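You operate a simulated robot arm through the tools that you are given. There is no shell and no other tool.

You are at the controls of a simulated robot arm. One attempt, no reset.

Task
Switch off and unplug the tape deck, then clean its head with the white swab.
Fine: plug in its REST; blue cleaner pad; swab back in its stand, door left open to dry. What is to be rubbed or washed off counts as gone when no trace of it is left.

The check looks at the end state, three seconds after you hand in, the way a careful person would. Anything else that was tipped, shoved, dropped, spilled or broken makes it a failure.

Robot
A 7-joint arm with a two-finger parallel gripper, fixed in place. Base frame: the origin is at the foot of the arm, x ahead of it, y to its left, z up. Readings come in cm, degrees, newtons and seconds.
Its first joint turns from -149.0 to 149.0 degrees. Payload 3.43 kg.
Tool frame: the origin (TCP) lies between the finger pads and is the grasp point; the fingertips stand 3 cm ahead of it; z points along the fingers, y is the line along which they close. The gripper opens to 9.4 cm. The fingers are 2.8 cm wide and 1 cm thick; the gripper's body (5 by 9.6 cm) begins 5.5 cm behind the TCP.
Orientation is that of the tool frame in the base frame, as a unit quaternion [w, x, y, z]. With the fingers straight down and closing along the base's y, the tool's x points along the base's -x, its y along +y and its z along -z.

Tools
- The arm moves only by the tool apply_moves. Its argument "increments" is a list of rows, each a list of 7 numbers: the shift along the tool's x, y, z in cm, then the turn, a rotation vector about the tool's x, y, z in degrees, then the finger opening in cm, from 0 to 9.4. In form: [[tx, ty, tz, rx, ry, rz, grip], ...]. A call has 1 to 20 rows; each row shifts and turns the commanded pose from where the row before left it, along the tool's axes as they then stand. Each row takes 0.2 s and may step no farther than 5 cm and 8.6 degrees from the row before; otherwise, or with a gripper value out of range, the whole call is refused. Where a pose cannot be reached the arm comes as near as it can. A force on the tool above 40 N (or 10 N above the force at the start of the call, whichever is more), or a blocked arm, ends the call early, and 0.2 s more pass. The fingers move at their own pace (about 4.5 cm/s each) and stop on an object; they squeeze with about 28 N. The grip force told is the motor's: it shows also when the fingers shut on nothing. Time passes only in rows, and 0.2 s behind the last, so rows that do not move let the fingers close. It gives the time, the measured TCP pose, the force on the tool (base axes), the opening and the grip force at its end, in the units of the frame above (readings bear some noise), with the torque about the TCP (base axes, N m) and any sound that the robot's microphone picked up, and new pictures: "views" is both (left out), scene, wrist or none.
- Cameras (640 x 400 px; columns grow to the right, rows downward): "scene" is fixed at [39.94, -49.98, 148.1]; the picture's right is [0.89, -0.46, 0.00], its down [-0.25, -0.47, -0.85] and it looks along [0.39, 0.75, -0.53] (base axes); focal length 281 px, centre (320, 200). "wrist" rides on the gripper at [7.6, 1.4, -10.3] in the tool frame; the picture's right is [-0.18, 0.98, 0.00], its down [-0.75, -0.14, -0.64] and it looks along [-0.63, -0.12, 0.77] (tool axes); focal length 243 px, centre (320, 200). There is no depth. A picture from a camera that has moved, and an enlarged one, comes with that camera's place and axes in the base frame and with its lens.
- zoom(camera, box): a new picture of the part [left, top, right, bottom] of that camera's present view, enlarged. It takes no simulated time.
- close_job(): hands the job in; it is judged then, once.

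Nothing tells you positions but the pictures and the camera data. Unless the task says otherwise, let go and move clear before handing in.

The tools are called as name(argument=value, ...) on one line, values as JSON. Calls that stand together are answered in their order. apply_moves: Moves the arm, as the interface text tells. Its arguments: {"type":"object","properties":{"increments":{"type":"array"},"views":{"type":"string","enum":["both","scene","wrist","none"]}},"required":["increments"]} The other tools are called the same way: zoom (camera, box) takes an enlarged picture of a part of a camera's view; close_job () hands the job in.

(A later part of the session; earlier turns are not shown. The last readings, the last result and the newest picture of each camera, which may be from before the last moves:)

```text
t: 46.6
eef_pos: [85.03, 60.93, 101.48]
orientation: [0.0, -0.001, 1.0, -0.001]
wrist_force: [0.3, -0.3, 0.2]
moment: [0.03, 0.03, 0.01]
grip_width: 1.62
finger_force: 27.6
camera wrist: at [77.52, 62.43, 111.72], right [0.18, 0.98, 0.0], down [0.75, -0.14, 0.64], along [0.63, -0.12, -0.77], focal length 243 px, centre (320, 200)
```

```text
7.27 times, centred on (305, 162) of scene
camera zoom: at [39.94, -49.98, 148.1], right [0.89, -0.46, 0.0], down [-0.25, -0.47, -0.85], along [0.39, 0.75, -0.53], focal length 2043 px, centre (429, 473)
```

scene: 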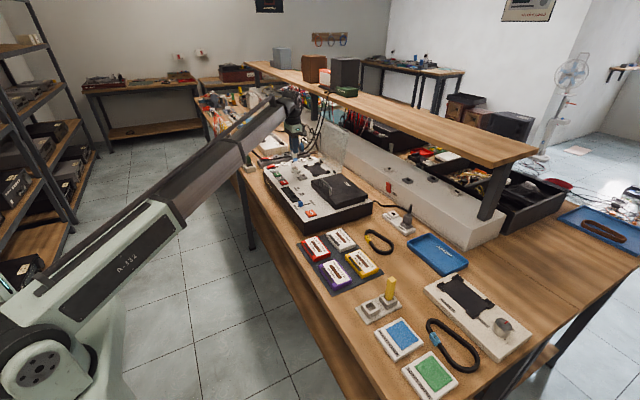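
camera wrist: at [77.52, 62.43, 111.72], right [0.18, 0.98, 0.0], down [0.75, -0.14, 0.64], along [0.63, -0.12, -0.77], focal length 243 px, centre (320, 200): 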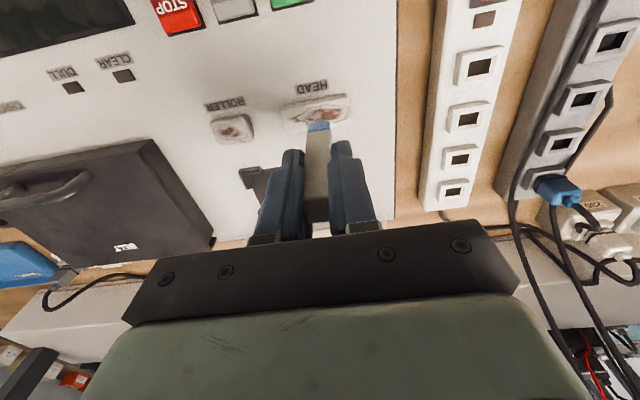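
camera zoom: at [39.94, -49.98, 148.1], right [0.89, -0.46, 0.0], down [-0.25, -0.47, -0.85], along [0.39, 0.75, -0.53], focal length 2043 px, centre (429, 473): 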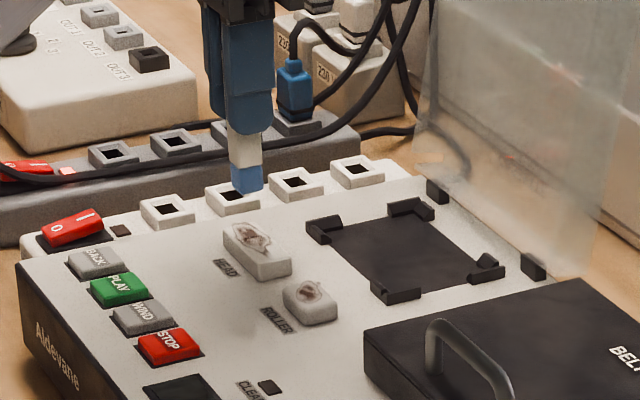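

The tip hangs right over the head, which spans x 84.4–86.3, y 57.7–63.7. I'll lower towards contact.

apply_moves(increments=[[-0.1, 0, 1.5, 0, 0, 0, 0], [0, 0, 1, 0, 0, 0, 0], [0, 0, 0.3, 0, 0, 0, 0], [0, 0, 0.2, 0, 0, 0, 0], [0, 0, 0.2, 0, 0, 0, 0]], views="none")

zoom(camera="scene", box=[280, 140, 330, 180])

```text
t: 47.8
eef_pos: [85.13, 61.14, 98.34]
orientation: [0.0, 0.0, 1.0, 0.0]
wrist_force: [0.5, 0.4, 0.6]
moment: [0.03, 0.02, 0.02]
grip_width: 1.57
finger_force: 27.3
```

```text
10.00 times, centred on (305, 160) of scene
camera zoom: at [39.94, -49.98, 148.1], right [0.89, -0.46, 0.0], down [-0.25, -0.47, -0.85], along [0.39, 0.75, -0.53], focal length 2809 px, centre (470, 600)
```

zoom: 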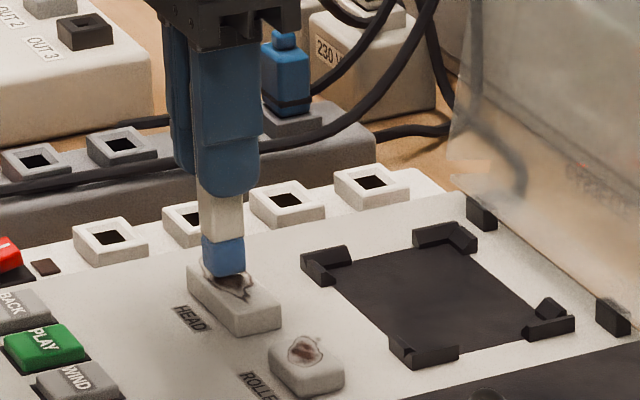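

apply_moves(increments=[[0, 0, 0.2, 0, 0, 0, 0], [0, 0, 0.2, 0, 0, 0, 0], [0, 0, 0.1, 0, 0, 0, 0]], views="none")

zoom(camera="scene", box=[280, 140, 330, 180])

```text
t: 48.6
eef_pos: [85.23, 60.92, 97.83]
orientation: [0.0, 0.0, 1.0, 0.0]
wrist_force: [-0.9, -0.1, 4.6]
moment: [-0.04, 0.11, 0.01]
grip_width: 1.59
finger_force: 28.3
```

```text
10.00 times, centred on (305, 160) of scene
camera zoom: at [39.94, -49.98, 148.1], right [0.89, -0.46, 0.0], down [-0.25, -0.47, -0.85], along [0.39, 0.75, -0.53], focal length 2809 px, centre (470, 600)
```

zoom: 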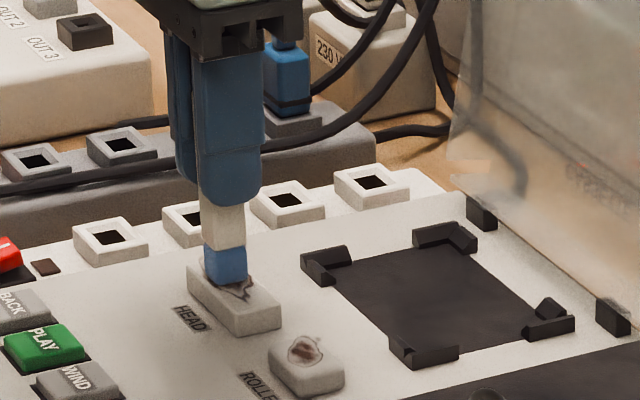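

Light contact, 4.6 N. I'll rub along the head, first towards +y and then across towards -y.

apply_moves(increments=[[0, 0, 0.05, 0, 0, 0, 0], [0, 0.4, 0, 0, 0, 0, 0], [0, 0.4, 0, 0, 0, 0, 0], [0, 0.4, 0, 0, 0, 0, 0], [0, 0.4, 0, 0, 0, 0, 0], [0, 0.3, 0, 0, 0, 0, 0], [0, -0.4, 0, 0, 0, 0, 0], [0, -0.4, 0, 0, 0, 0, 0], [0, -0.4, 0, 0, 0, 0, 0], [0, -0.4, 0, 0, 0, 0, 0], [0, -0.4, 0, 0, 0, 0, 0], [0, -0.4, 0, 0, 0, 0, 0], [0, -0.4, 0, 0, 0, 0, 0], [0, -0.4, 0, 0, 0, 0, 0], [0, -0.4, 0, 0, 0, 0, 0], [0, -0.4, 0, 0, 0, 0, 0], [0, -0.3, 0, 0, 0, 0, 0]])

zoom(camera="scene", box=[280, 140, 330, 180])

zoom(camera="wrist", box=[220, 60, 420, 220])

```text
t: 52.2
eef_pos: [85.21, 58.64, 97.83]
orientation: [0.0, 0.001, 1.0, 0.001]
wrist_force: [-1.5, 5.6, 18.8]
moment: [0.38, 0.19, -0.07]
grip_width: 1.6
finger_force: 28.1
camera wrist: at [77.68, 60.12, 108.11], right [0.18, 0.98, 0.0], down [0.75, -0.14, 0.64], along [0.63, -0.12, -0.77], focal length 243 px, centre (320, 200)
```

scene: 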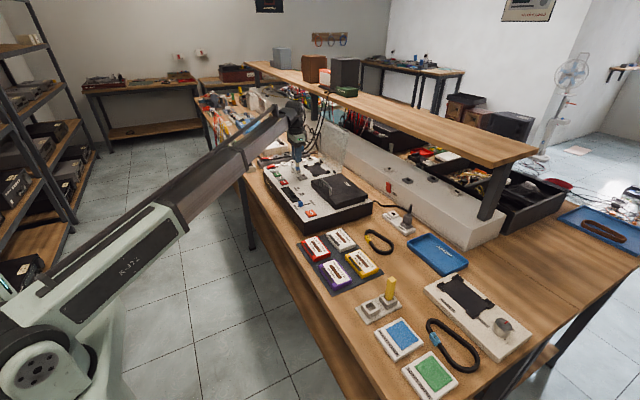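
wrist: 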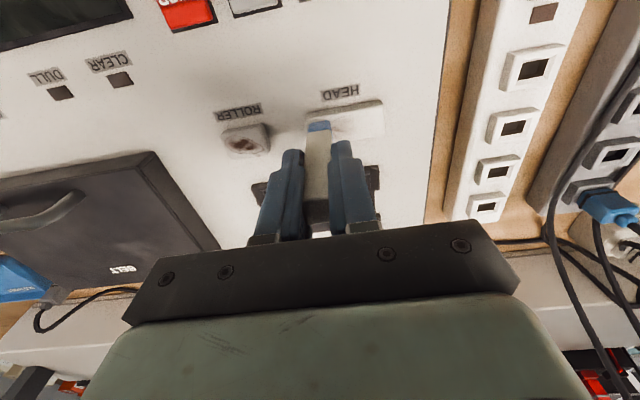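

```text
10.00 times, centred on (305, 160) of scene
camera zoom: at [39.94, -49.98, 148.1], right [0.89, -0.46, 0.0], down [-0.25, -0.47, -0.85], along [0.39, 0.75, -0.53], focal length 2809 px, centre (470, 600)
```

zoom: 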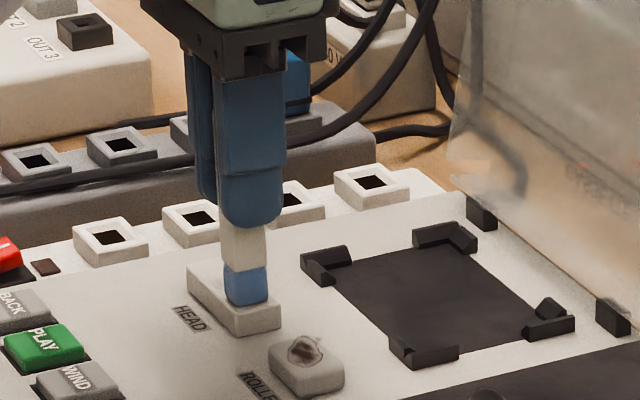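

```text
2.50 times, centred on (320, 140) of wrist
camera zoom: at [77.68, 60.12, 108.11], right [0.18, 0.98, 0.0], down [0.75, -0.14, 0.64], along [0.63, -0.12, -0.77], focal length 606 px, centre (320, 350)
```

zoom: 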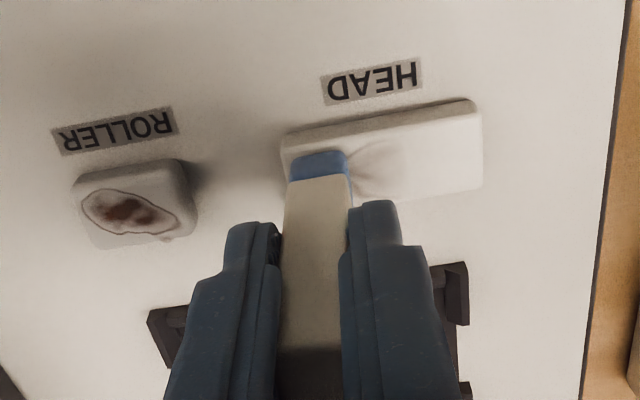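

The residue is nearly gone; a faint smear is left mid-head. I'll make more passes with small sideways offsets.

apply_moves(increments=[[-0.3, 0.3, -0.03, 0, 0, 0, 0], [0, 0.4, 0, 0, 0, 0, 0], [0, 0.4, 0, 0, 0, 0, 0], [0, 0.4, 0, 0, 0, 0, 0], [0, 0.4, 0, 0, 0, 0, 0], [0, 0.4, 0, 0, 0, 0, 0], [0, 0.4, 0, 0, 0, 0, 0], [0, 0.4, 0, 0, 0, 0, 0], [0, 0.4, 0, 0, 0, 0, 0], [0, 0.4, 0, 0, 0, 0, 0], [0, 0.4, 0, 0, 0, 0, 0], [0.6, 0, 0, 0, 0, 0, 0], [0, -0.4, 0, 0, 0, 0, 0], [0, -0.4, 0, 0, 0, 0, 0], [0, -0.4, 0, 0, 0, 0, 0], [0, -0.4, 0, 0, 0, 0, 0], [0, -0.4, 0, 0, 0, 0, 0], [0, -0.4, 0, 0, 0, 0, 0], [0, -0.4, 0, 0, 0, 0, 0], [0, -0.4, 0, 0, 0, 0, 0]])

zoom(camera="wrist", box=[220, 60, 420, 220])

```text
t: 56.4
eef_pos: [84.95, 59.8, 97.77]
orientation: [0.0, 0.001, 1.0, 0.0]
wrist_force: [0.3, 3.9, 11.7]
moment: [0.27, 0.05, 0.0]
grip_width: 1.59
finger_force: 28.1
camera wrist: at [77.34, 61.28, 108.08], right [0.18, 0.98, 0.0], down [0.75, -0.14, 0.64], along [0.63, -0.12, -0.77], focal length 243 px, centre (320, 200)
```

scene: 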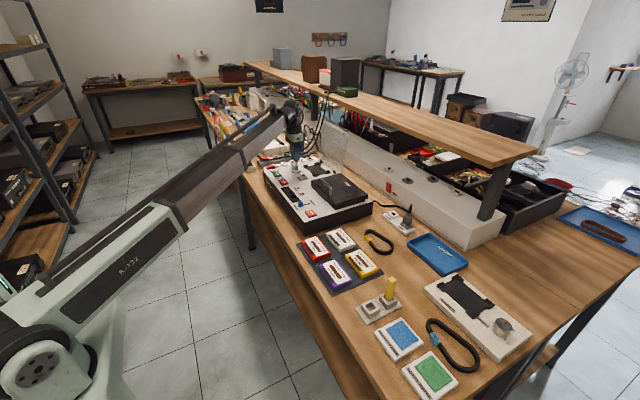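
wrist: 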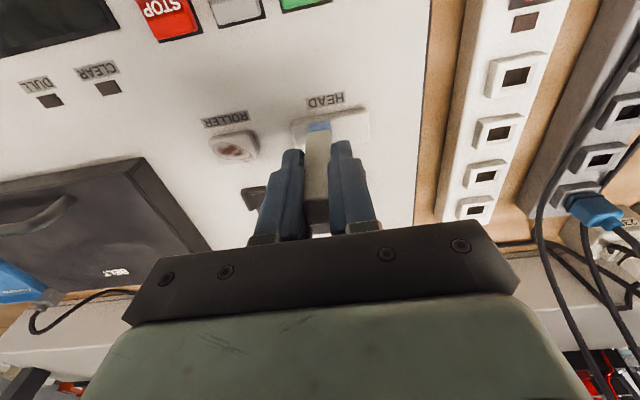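

```text
2.50 times, centred on (320, 140) of wrist
camera zoom: at [77.34, 61.28, 108.08], right [0.18, 0.98, 0.0], down [0.75, -0.14, 0.64], along [0.63, -0.12, -0.77], focal length 606 px, centre (320, 350)
```

zoom: 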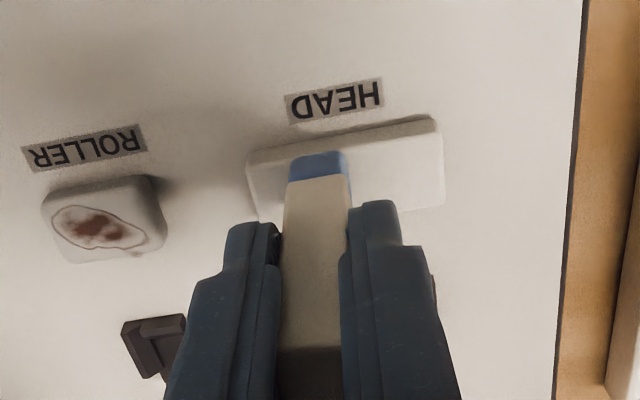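

It looks clean. One more full pass for safety, then I'll lift and inspect.

apply_moves(increments=[[0, -0.4, 0, 0, 0, 0, 0], [0, -0.4, 0, 0, 0, 0, 0], [0, -0.4, 0, 0, 0, 0, 0], [-0.3, 0, 0, 0, 0, 0, 0], [0, 0.4, 0, 0, 0, 0, 0], [0, 0.4, 0, 0, 0, 0, 0], [0, 0.4, 0, 0, 0, 0, 0], [0, 0.4, 0, 0, 0, 0, 0], [0, 0.4, 0, 0, 0, 0, 0], [0, 0.4, 0, 0, 0, 0, 0], [0, 0.4, 0, 0, 0, 0, 0], [0, 0.4, 0, 0, 0, 0, 0], [0, 0.4, 0, 0, 0, 0, 0], [0, 0.4, 0, 0, 0, 0, 0], [0, 0.3, 0, 0, 0, 0, 0], [0, -0.4, 0, 0, 0, 0, 0], [0, -0.4, 0, 0, 0, 0, 0], [0, -0.4, 0, 0, 0, 0, 0], [0, -0.4, 0, 0, 0, 0, 0], [0, -0.4, 0, 0, 0, 0, 0]], views="none")

apply_moves(increments=[[0, 0, -0.5, 0, 0, 0, 0], [0, 0, -2, 0, 0, 0, 0], [0, 0, -3, 0, 0, 0, 0], [1.5, 0, 0, 0, 0, 0, 0], [1.5, 0, 0, 0, 0, 0, 0], [1.5, 0, 0, 0, 0, 0, 0], [0, 0, 0, 0, 0, 0, 0]])

zoom(camera="scene", box=[285, 150, 325, 180])

zoom(camera="wrist", box=[220, 80, 420, 220])

```text
t: 60.6
eef_pos: [85.35, 60.83, 97.67]
orientation: [0.0, 0.001, 1.0, 0.001]
wrist_force: [-1.0, 3.0, 7.7]
moment: [0.18, 0.09, -0.02]
grip_width: 1.59
finger_force: 27.8
```

```text
t: 62.2
eef_pos: [80.8, 60.76, 103.23]
orientation: [0.0, 0.0, 1.0, 0.0]
wrist_force: [0.0, 0.1, 0.7]
moment: [-0.03, -0.01, 0.0]
grip_width: 1.58
finger_force: 28.1
camera wrist: at [73.16, 62.31, 113.6], right [0.18, 0.98, 0.0], down [0.75, -0.14, 0.64], along [0.63, -0.12, -0.77], focal length 243 px, centre (320, 200)
```

scene: 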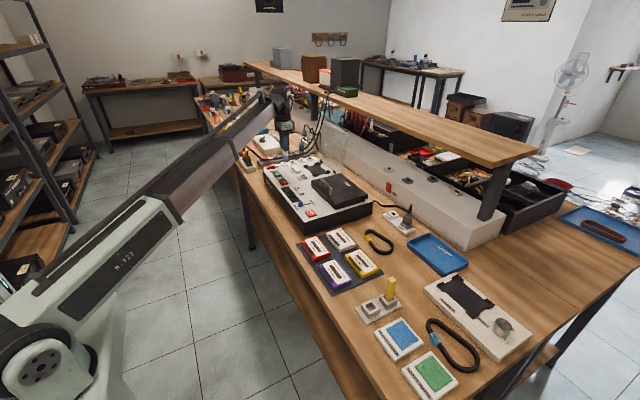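
wrist: 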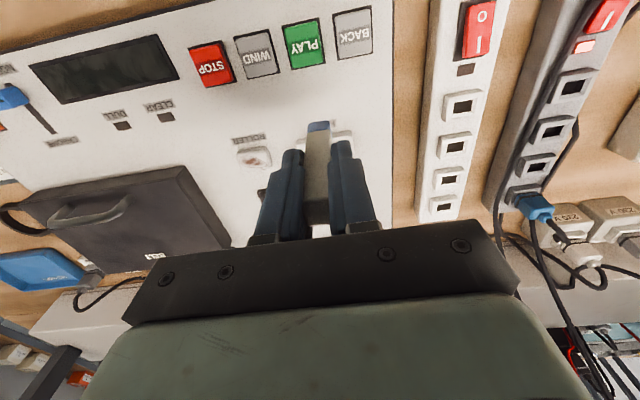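

```text
13.33 times, centred on (305, 165) of scene
camera zoom: at [39.94, -49.98, 148.1], right [0.89, -0.46, 0.0], down [-0.25, -0.47, -0.85], along [0.39, 0.75, -0.53], focal length 3746 px, centre (520, 667)
```

zoom: 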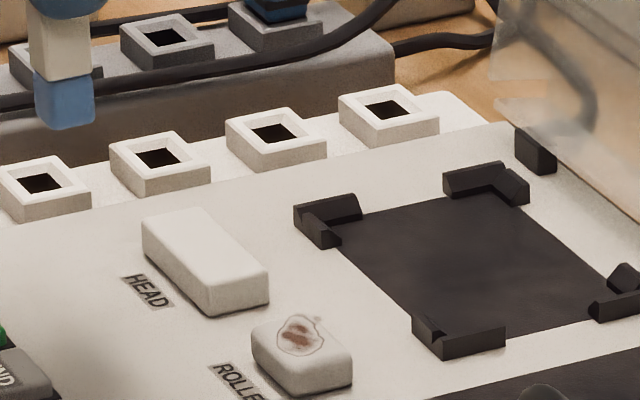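

```text
2.86 times, centred on (320, 150) of wrist
camera zoom: at [73.16, 62.31, 113.6], right [0.18, 0.98, 0.0], down [0.75, -0.14, 0.64], along [0.63, -0.12, -0.77], focal length 693 px, centre (320, 343)
```

zoom: 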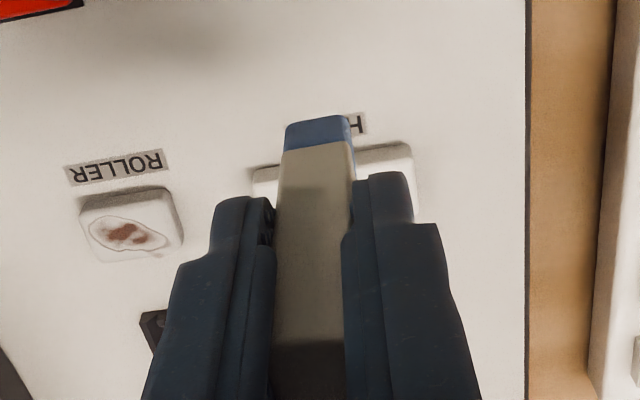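

The head is spotless and the roller is untouched. I'll carry the swab back to its stand.

apply_moves(increments=[[0.5, -4, 0, 0, 0, 0, 0], [0.5, -4, 0, 0, 0, 0, 0], [0.5, -4, 0, 0, 0, 0, 0], [0, -4, 0, 0, 0, 0, 0], [0, -4, 0, 0, 0, 0, 0], [0, -4, 0, 0, 0, 0, 0], [0, -4, 0, 0, 0, 0, 0], [0, -4, 0, 0, 0, 0, 0], [0, -4, 0, 0, 0, 0, 0], [0, -4, 0, 0, 0, 0, 0], [0, -4, 0, 0, 0, 0, 0], [0, -4, 0, 0, 0, 0, 0], [0, -4, 0, 0, 0, 0, 0], [1, -4, 1, 0, 0, 0, 0], [1, -4, 1, 0, 0, 0, 0], [1, -4, 1, 0, 0, 0, 0], [1.2, -4, 0, 0, 0, 0, 0], [1.2, -3, 0, 0, 0, 0, 0], [0, -3.6, 0, 0, 0, 0, 0], [0, 0, 0, 0, 0, 0, 0]])

zoom(camera="wrist", box=[180, 60, 420, 240])

zoom(camera="scene", box=[340, 230, 460, 330])

```text
t: 66.4
eef_pos: [73.66, -13.84, 100.32]
orientation: [0.0, 0.0, 1.0, 0.0]
wrist_force: [0.0, 0.4, -0.1]
moment: [0.0, 0.02, 0.06]
grip_width: 1.6
finger_force: 28.2
camera wrist: at [66.07, -12.31, 110.69], right [0.18, 0.98, 0.0], down [0.75, -0.14, 0.64], along [0.63, -0.12, -0.77], focal length 243 px, centre (320, 200)
```

scene: 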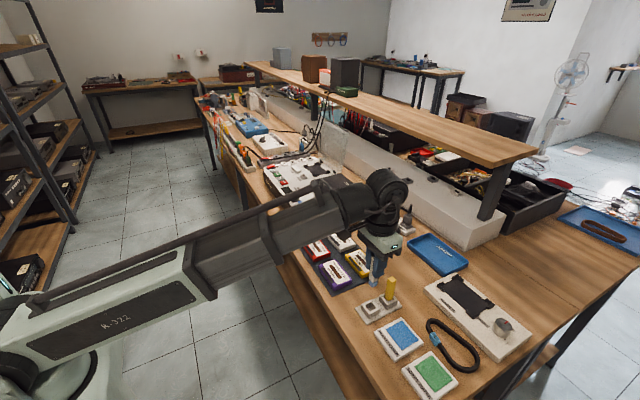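
wrist: 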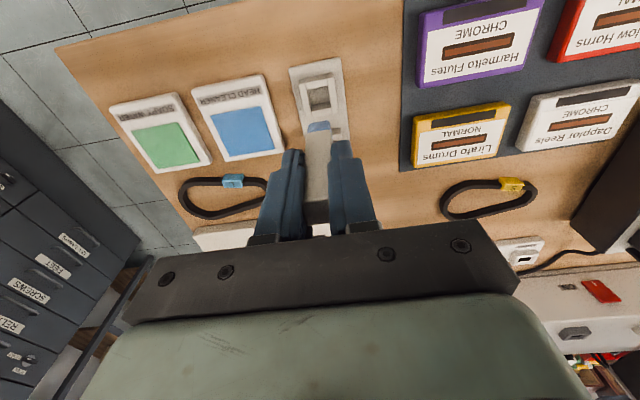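

```text
2.22 times, centred on (300, 150) of wrist
camera zoom: at [66.07, -12.31, 110.69], right [0.18, 0.98, 0.0], down [0.75, -0.14, 0.64], along [0.63, -0.12, -0.77], focal length 539 px, centre (364, 311)
```

zoom: 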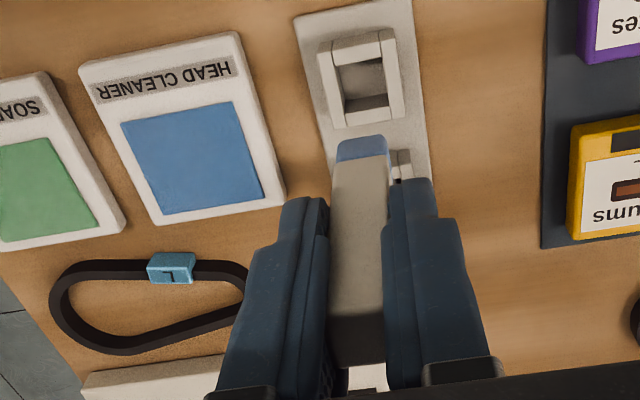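

```text
4.00 times, centred on (400, 280) of scene
camera zoom: at [39.94, -49.98, 148.1], right [0.89, -0.46, 0.0], down [-0.25, -0.47, -0.85], along [0.39, 0.75, -0.53], focal length 1124 px, centre (0, -120)
```

zoom: 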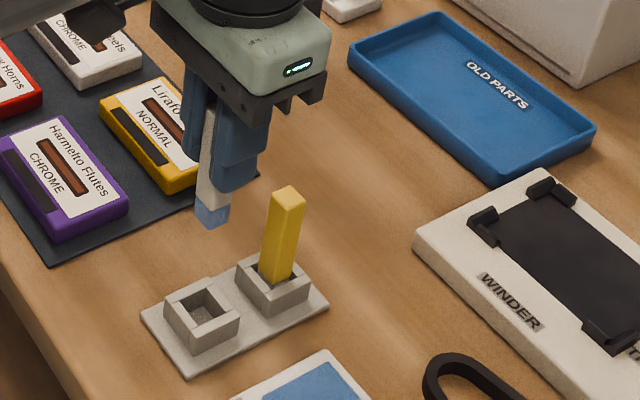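

The pose is within about 0.2 cm of the lift pose. I'll fine-tune x and go to the same height as before, so I can compare the cup's place in the image.

apply_moves(increments=[[-0.2, 0, 0.55, 0, 0, 0, 0], [0, 0, 0, 0, 0, 0, 0], [0, 0, 0, 0, 0, 0, 0]], views="none")

zoom(camera="wrist", box=[180, 60, 420, 240])

```text
t: 67.2
eef_pos: [73.87, -13.74, 99.63]
orientation: [0.001, 0.0, 1.0, 0.0]
wrist_force: [-1.4, -0.5, -0.9]
moment: [0.01, 0.0, 0.0]
grip_width: 1.62
finger_force: 28.1
```

```text
2.22 times, centred on (300, 150) of wrist
camera zoom: at [66.39, -12.26, 110.08], right [0.18, 0.98, 0.0], down [0.75, -0.14, 0.64], along [0.63, -0.12, -0.77], focal length 539 px, centre (364, 311)
```

zoom: 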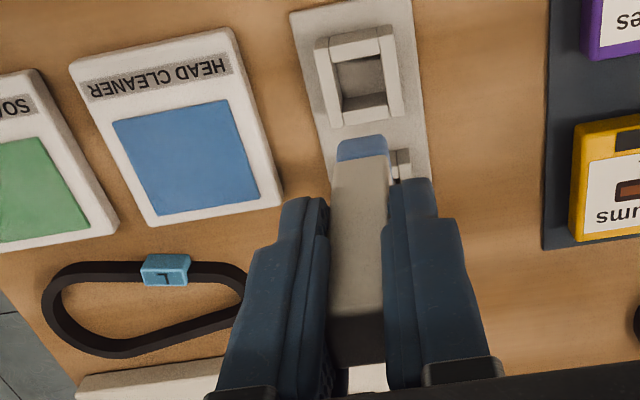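

The match is within 2 pixels. I'll nudge y slightly and lower until just above the cup.

apply_moves(increments=[[0, 0.08, 2, 0, 0, 0, 0], [0, 0, 2, 0, 0, 0, 0], [0, 0, 2, 0, 0, 0, 0], [0, 0, 0, 0, 0, 0, 0]])

zoom(camera="wrist", box=[240, 60, 400, 180])

zoom(camera="scene", box=[350, 270, 420, 330])

```text
t: 68.2
eef_pos: [73.77, -13.67, 93.23]
orientation: [0.0, 0.0, 1.0, 0.0]
wrist_force: [1.1, 1.0, -0.5]
moment: [0.05, 0.02, 0.01]
grip_width: 1.59
finger_force: 27.8
camera wrist: at [66.26, -12.04, 103.68], right [0.18, 0.98, 0.0], down [0.75, -0.14, 0.64], along [0.63, -0.12, -0.77], focal length 243 px, centre (320, 200)
```

scene: 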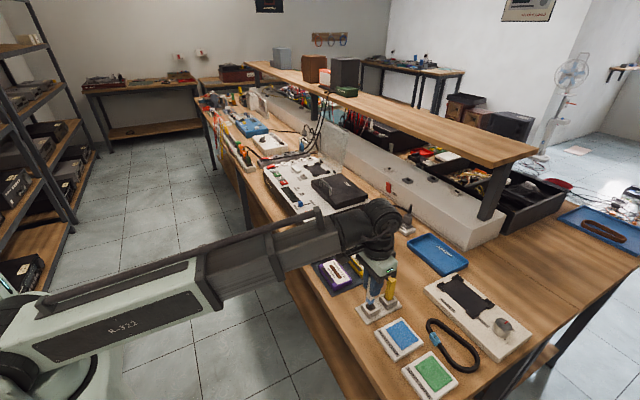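
wrist: 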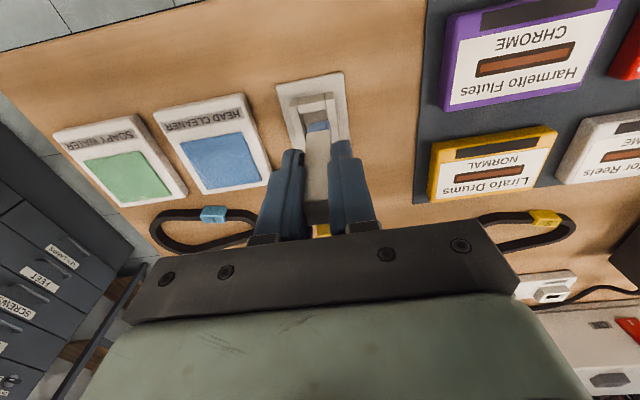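

```text
3.33 times, centred on (320, 120) of wrist
camera zoom: at [66.26, -12.04, 103.68], right [0.18, 0.98, 0.0], down [0.75, -0.14, 0.64], along [0.63, -0.12, -0.77], focal length 809 px, centre (320, 467)
```

zoom: 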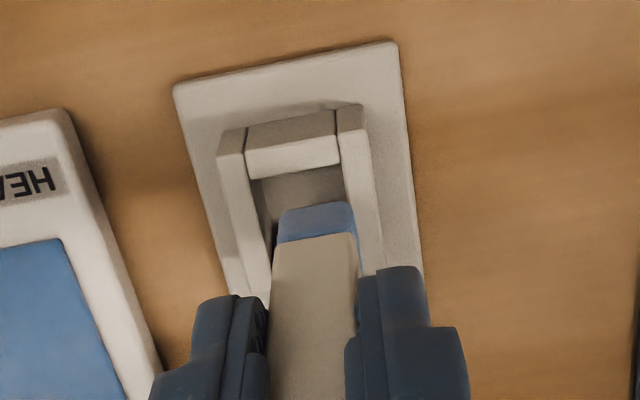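

```text
6.67 times, centred on (385, 300) of scene
camera zoom: at [39.94, -49.98, 148.1], right [0.89, -0.46, 0.0], down [-0.25, -0.47, -0.85], along [0.39, 0.75, -0.53], focal length 1873 px, centre (-113, -467)
```

zoom: 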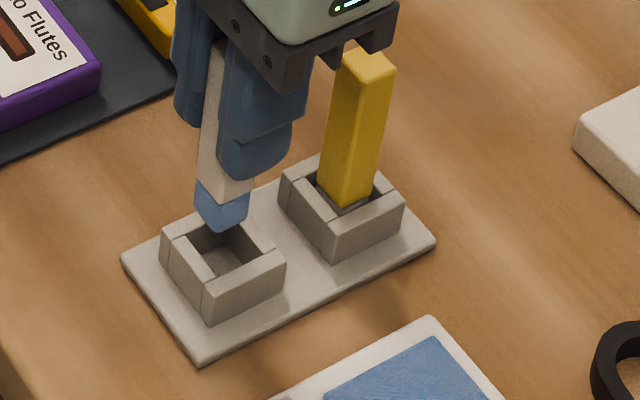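

It's aligned with the cup. I'll lower in gently.

apply_moves(increments=[[0, 0, 0.5, 0, 0, 0, 0], [0, 0, 0.5, 0, 0, 0, 0], [0, 0, 0.5, 0, 0, 0, 0], [0, 0, 0.5, 0, 0, 0, 0], [0, 0, 0, 0, 0, 0, 0]], views="none")

zoom(camera="wrist", box=[240, 60, 400, 180])

zoom(camera="scene", box=[350, 270, 420, 330])

```text
t: 69.4
eef_pos: [74.14, -13.71, 91.87]
orientation: [0.001, 0.0, 1.0, 0.0]
wrist_force: [-2.3, 1.7, 34.8]
moment: [0.4, 0.22, -0.01]
grip_width: 1.62
finger_force: 28.1
```

```text
3.33 times, centred on (320, 120) of wrist
camera zoom: at [66.49, -12.13, 102.19], right [0.18, 0.98, 0.0], down [0.75, -0.14, 0.64], along [0.63, -0.12, -0.77], focal length 809 px, centre (320, 467)
```

zoom: 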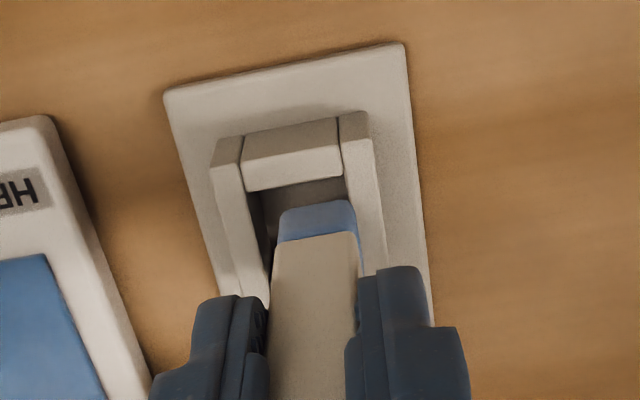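

```text
6.67 times, centred on (385, 300) of scene
camera zoom: at [39.94, -49.98, 148.1], right [0.89, -0.46, 0.0], down [-0.25, -0.47, -0.85], along [0.39, 0.75, -0.53], focal length 1873 px, centre (-113, -467)
```

zoom: 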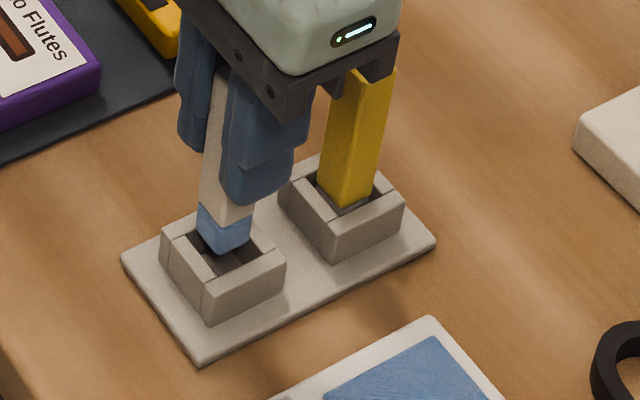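

It touched: the torque says the tip's +y edge is on the cup's +y wall. I'll raise clear, shift -y by 0.2 cm and look again.

apply_moves(increments=[[0, 0, -1.0, 0, 0, 0, 0], [0, 0, -0.6, 0, 0, 0, 0], [0, -0.2, 0, 0, 0, 0, 0], [0, 0, 0, 0, 0, 0, 0]], views="none")

zoom(camera="wrist", box=[240, 60, 400, 180])

zoom(camera="scene", box=[350, 270, 420, 330])

```text
t: 70.4
eef_pos: [74.23, -13.96, 93.32]
orientation: [0.0, 0.0, 1.0, -0.001]
wrist_force: [-0.1, 0.1, -0.5]
moment: [0.0, -0.01, -0.03]
grip_width: 1.6
finger_force: 27.8
```

```text
3.33 times, centred on (320, 120) of wrist
camera zoom: at [66.55, -12.31, 103.61], right [0.18, 0.98, 0.0], down [0.75, -0.14, 0.64], along [0.63, -0.12, -0.77], focal length 809 px, centre (320, 467)
```

zoom: 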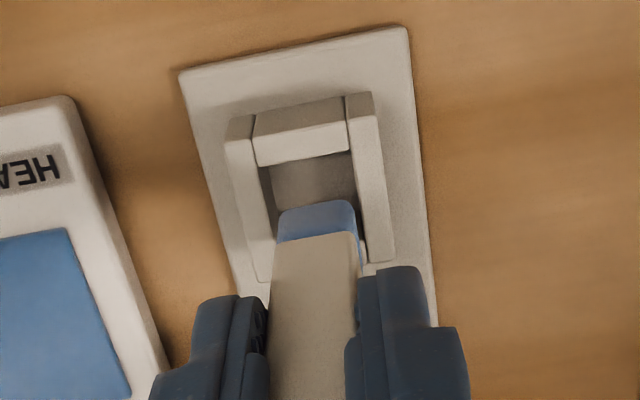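

```text
6.67 times, centred on (385, 300) of scene
camera zoom: at [39.94, -49.98, 148.1], right [0.89, -0.46, 0.0], down [-0.25, -0.47, -0.85], along [0.39, 0.75, -0.53], focal length 1873 px, centre (-113, -467)
```

zoom: 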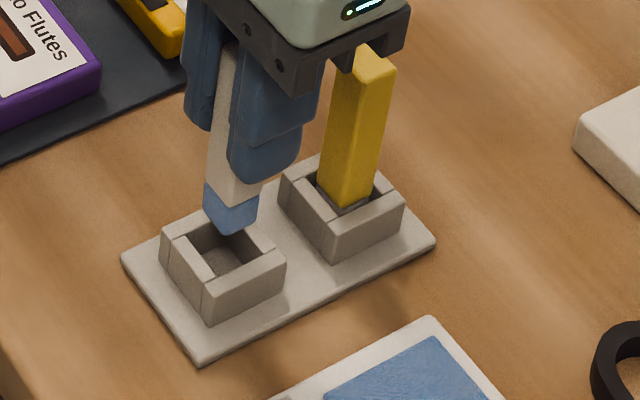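

The arm had crept about +0.35 cm in x after that contact. I'll correct x and check.

apply_moves(increments=[[0.35, 0, 0, 0, 0, 0, 0], [0, 0, 0, 0, 0, 0, 0], [0, 0, 0, 0, 0, 0, 0]], views="none")

zoom(camera="wrist", box=[240, 60, 400, 180])

zoom(camera="scene", box=[350, 270, 420, 330])

```text
t: 71.2
eef_pos: [73.79, -13.83, 93.41]
orientation: [0.0, 0.0, 1.0, 0.0]
wrist_force: [-0.2, 0.5, 0.3]
moment: [0.01, 0.02, 0.0]
grip_width: 1.59
finger_force: 28.1
```

```text
3.33 times, centred on (320, 120) of wrist
camera zoom: at [66.18, -12.29, 103.62], right [0.18, 0.98, 0.0], down [0.75, -0.14, 0.64], along [0.63, -0.12, -0.77], focal length 809 px, centre (320, 467)
```

zoom: 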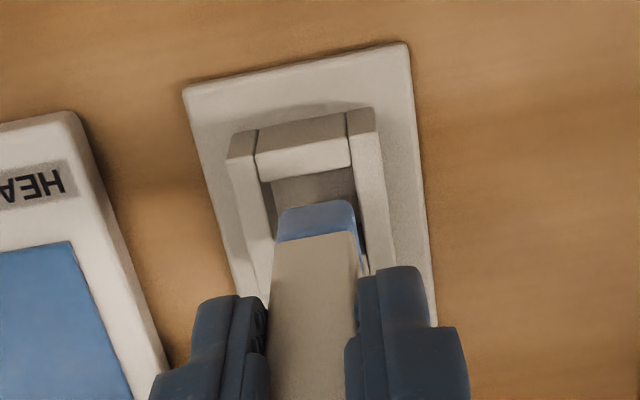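

```text
6.67 times, centred on (385, 300) of scene
camera zoom: at [39.94, -49.98, 148.1], right [0.89, -0.46, 0.0], down [-0.25, -0.47, -0.85], along [0.39, 0.75, -0.53], focal length 1873 px, centre (-113, -467)
```

zoom: 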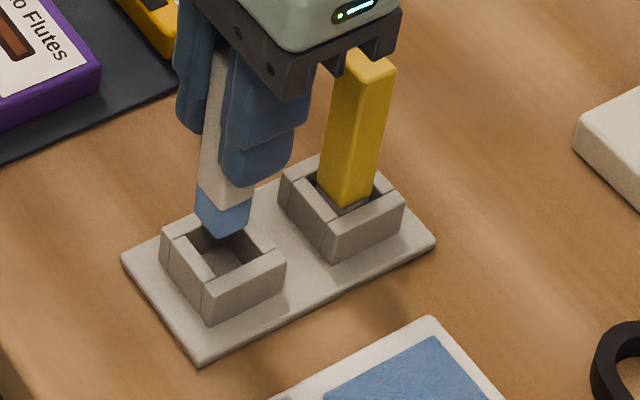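

apply_moves(increments=[[0, 0, 0.4, 0, 0, 0, 0], [0, 0, 0.4, 0, 0, 0, 0], [0, 0, 0.4, 0, 0, 0, 0], [0, 0, 0.3, 0, 0, 0, 0], [0, 0, 0, 0, 0, 0, 0]], views="none")

zoom(camera="wrist", box=[240, 60, 400, 180])

zoom(camera="scene", box=[350, 270, 420, 330])

```text
t: 72.4
eef_pos: [73.77, -13.83, 91.72]
orientation: [0.0, -0.001, 1.0, 0.0]
wrist_force: [-0.4, 0.8, 0.2]
moment: [0.0, 0.03, -0.01]
grip_width: 1.6
finger_force: 27.6
```

```text
3.33 times, centred on (320, 120) of wrist
camera zoom: at [66.15, -12.31, 102.1], right [0.18, 0.98, 0.0], down [0.75, -0.14, 0.64], along [0.63, -0.12, -0.77], focal length 809 px, centre (320, 467)
```

zoom: 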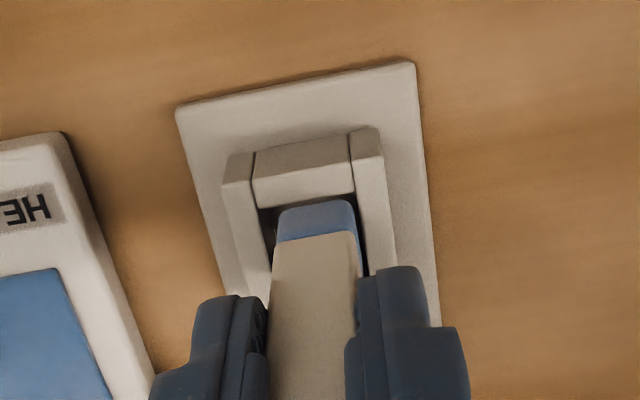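

```text
6.67 times, centred on (385, 300) of scene
camera zoom: at [39.94, -49.98, 148.1], right [0.89, -0.46, 0.0], down [-0.25, -0.47, -0.85], along [0.39, 0.75, -0.53], focal length 1873 px, centre (-113, -467)
```

zoom: 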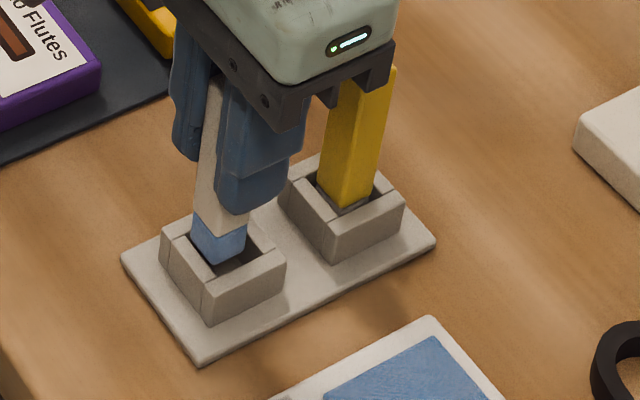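

There's no force now and the tip is going into the cup. I'll continue down.

apply_moves(increments=[[0, 0, 0.4, 0, 0, 0, 0], [0, 0, 0.4, 0, 0, 0, 0], [0, 0, 0.3, 0, 0, 0, 0], [0, 0, 0.2, 0, 0, 0, 0], [0, 0, 0, 0, 0, 0, 0]], views="none")

zoom(camera="wrist", box=[240, 60, 400, 180])

zoom(camera="scene", box=[350, 270, 420, 330])

```text
t: 73.6
eef_pos: [73.76, -13.99, 90.43]
orientation: [0.001, 0.0, 1.0, 0.0]
wrist_force: [-0.3, 0.0, -0.3]
moment: [-0.03, -0.03, 0.02]
grip_width: 1.59
finger_force: 28.2
```

```text
3.33 times, centred on (320, 120) of wrist
camera zoom: at [66.17, -12.4, 100.83], right [0.18, 0.98, 0.0], down [0.75, -0.14, 0.64], along [0.63, -0.12, -0.77], focal length 809 px, centre (320, 467)
```

zoom: 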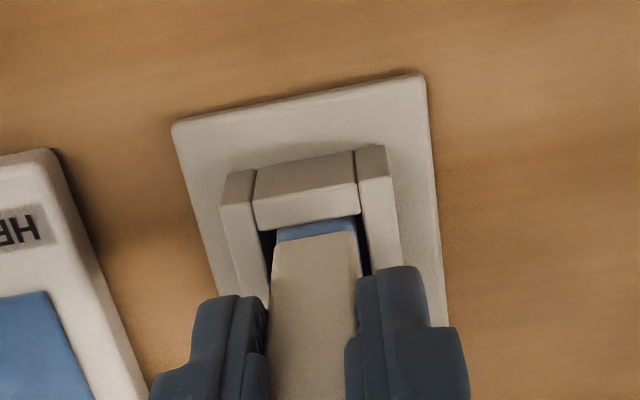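

```text
6.67 times, centred on (385, 300) of scene
camera zoom: at [39.94, -49.98, 148.1], right [0.89, -0.46, 0.0], down [-0.25, -0.47, -0.85], along [0.39, 0.75, -0.53], focal length 1873 px, centre (-113, -467)
```

zoom: 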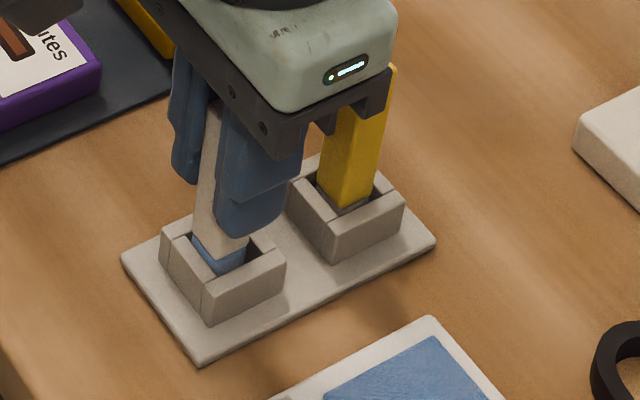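

apply_moves(increments=[[0, 0, 0.15, 0, 0, 0, 0], [0, 0, 0.15, 0, 0, 0, 0], [0, 0, 0.15, 0, 0, 0, 0]], views="none")

```text
t: 74.4
eef_pos: [73.73, -13.92, 90.04]
orientation: [-0.001, 0.0, 1.0, 0.0]
wrist_force: [0.0, 0.0, 0.1]
moment: [0.01, -0.04, 0.0]
grip_width: 1.58
finger_force: 28.1
```

apply_moves(increments=[[0, 0, 0.15, 0, 0, 0, 0], [0, 0, 0.15, 0, 0, 0, 0], [0, 0, 0.1, 0, 0, 0, 0]], views="none")

zoom(camera="scene", box=[350, 270, 420, 330])

zoom(camera="wrist", box=[240, 60, 400, 180])

```text
t: 75.4
eef_pos: [73.69, -13.89, 89.85]
orientation: [0.002, 0.0, 1.0, -0.001]
wrist_force: [-2.0, 1.0, 15.4]
moment: [0.06, 0.18, 0.02]
grip_width: 1.61
finger_force: 28.2
stopped in row 3: the force on the tool passed its limit at 41 N (the readings are from after the stop); the commanded pose is now the measured one
```

```text
6.67 times, centred on (385, 300) of scene
camera zoom: at [39.94, -49.98, 148.1], right [0.89, -0.46, 0.0], down [-0.25, -0.47, -0.85], along [0.39, 0.75, -0.53], focal length 1873 px, centre (-113, -467)
```

zoom: 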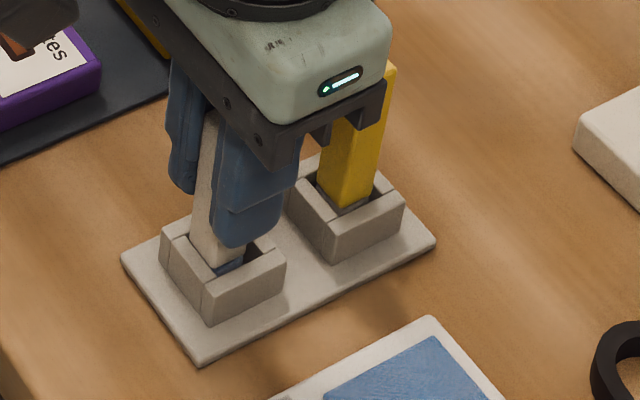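

```text
3.33 times, centred on (320, 120) of wrist
camera zoom: at [66.09, -12.33, 100.19], right [0.18, 0.98, 0.0], down [0.75, -0.14, 0.64], along [0.63, -0.12, -0.76], focal length 809 px, centre (320, 467)
```

zoom: 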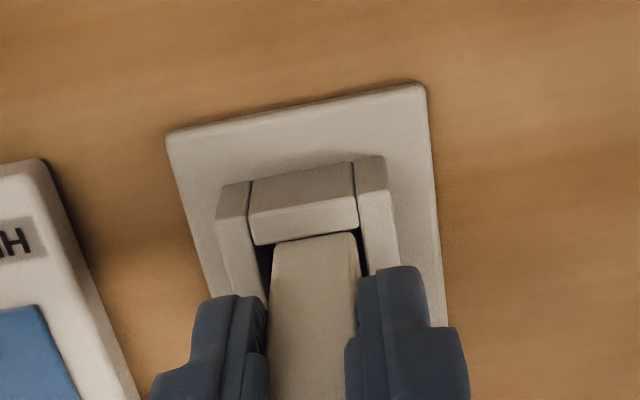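

The swab has bottomed out in its cup. I'll ease off, release, and rise straight up.

apply_moves(increments=[[0, 0, -0.1, 0, 0, 0, 0], [0, 0, 0, 0, 0, 0, 2.2], [0, 0, 0, 0, 0, 0, 3.5], [0, 0, 0, 0, 0, 0, 5], [0, 0, 0, 0, 0, 0, 5], [0, 0, -2, 0, 0, 0, 5], [0, 0, -3, 0, 0, 0, 5], [0, 0, -4, 0, 0, 0, 5], [-3, 4, -1, 0, 0, 0, 5], [0, 0, 0, 0, 0, 0, 5]])

zoom(camera="scene", box=[350, 260, 440, 340])

zoom(camera="wrist", box=[160, 20, 400, 200])

```text
refused: row 9 steps farther than a row can; nothing moved
```

```text
5.00 times, centred on (395, 300) of scene
camera zoom: at [39.94, -49.98, 148.1], right [0.89, -0.46, 0.0], down [-0.25, -0.47, -0.85], along [0.39, 0.75, -0.53], focal length 1405 px, centre (-55, -300)
```

zoom: 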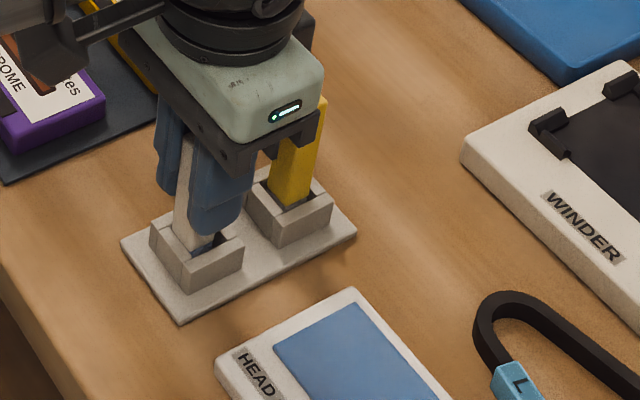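

```text
2.22 times, centred on (280, 110) of wrist
camera zoom: at [66.09, -12.33, 100.19], right [0.18, 0.98, 0.0], down [0.75, -0.14, 0.64], along [0.63, -0.12, -0.76], focal length 539 px, centre (409, 400)
```

zoom: 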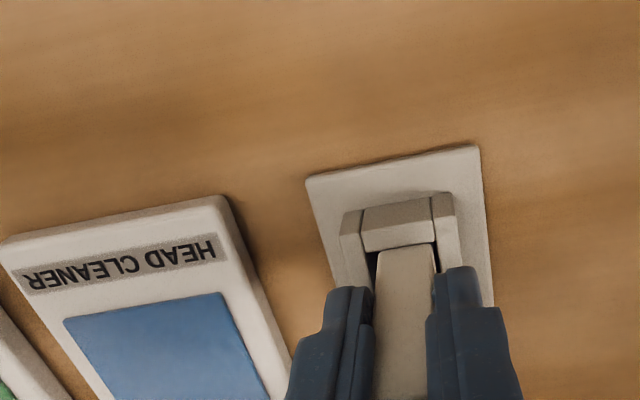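

That call was refused because one row was too long, so nothing moved. I'll resend it with shorter steps.

apply_moves(increments=[[0, 0, -0.1, 0, 0, 0, 0], [0, 0, 0, 0, 0, 0, 2.2], [0, 0, 0, 0, 0, 0, 3.5], [0, 0, 0, 0, 0, 0, 5], [0, 0, 0, 0, 0, 0, 5], [0, 0, -2, 0, 0, 0, 5], [0, 0, -3, 0, 0, 0, 5], [0, 0, -4, 0, 0, 0, 5], [0, 0, 0, 0, 0, 0, 5]])

zoom(camera="scene", box=[350, 260, 440, 340])

zoom(camera="wrist", box=[160, 20, 400, 200])

```text
t: 77.4
eef_pos: [73.87, -13.86, 99.0]
orientation: [0.001, 0.0, 1.0, 0.0]
wrist_force: [0.5, -1.4, -0.9]
moment: [0.01, -0.01, -0.01]
grip_width: 5.01
finger_force: 0.0
camera wrist: at [66.25, -12.23, 109.37], right [0.18, 0.98, 0.0], down [0.75, -0.14, 0.64], along [0.63, -0.12, -0.76], focal length 243 px, centre (320, 200)
```

scene: 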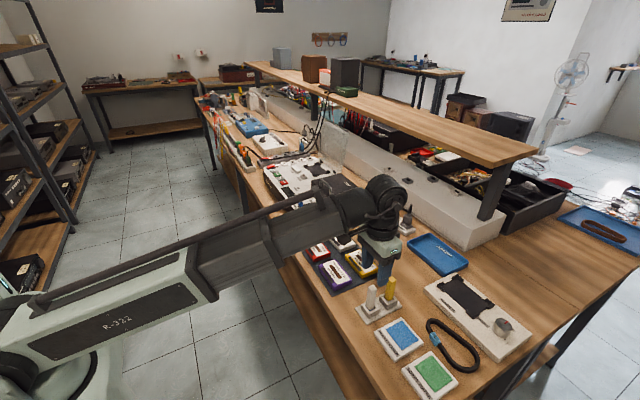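
wrist: 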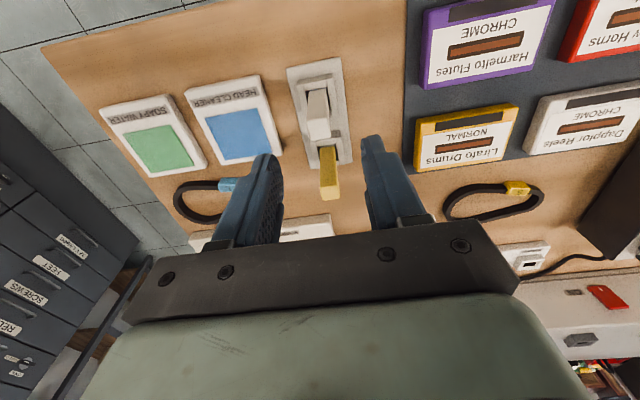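

```text
5.00 times, centred on (395, 300) of scene
camera zoom: at [39.94, -49.98, 148.1], right [0.89, -0.46, 0.0], down [-0.25, -0.47, -0.85], along [0.39, 0.75, -0.53], focal length 1405 px, centre (-55, -300)
```

zoom: 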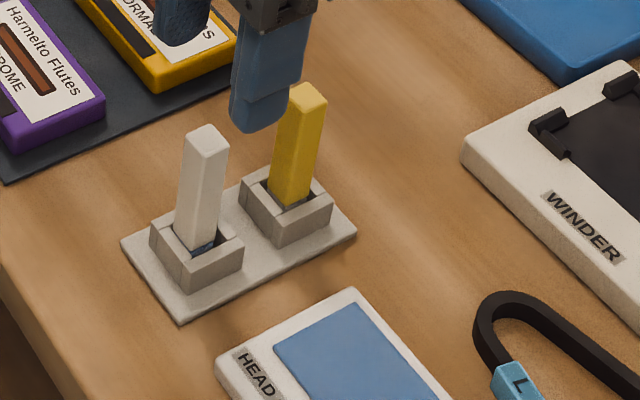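

```text
2.22 times, centred on (280, 110) of wrist
camera zoom: at [66.25, -12.23, 109.37], right [0.18, 0.98, 0.0], down [0.75, -0.14, 0.64], along [0.63, -0.12, -0.76], focal length 539 px, centre (409, 400)
```

zoom: 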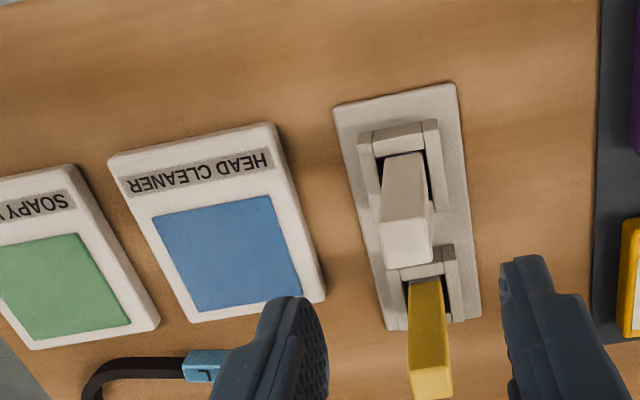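

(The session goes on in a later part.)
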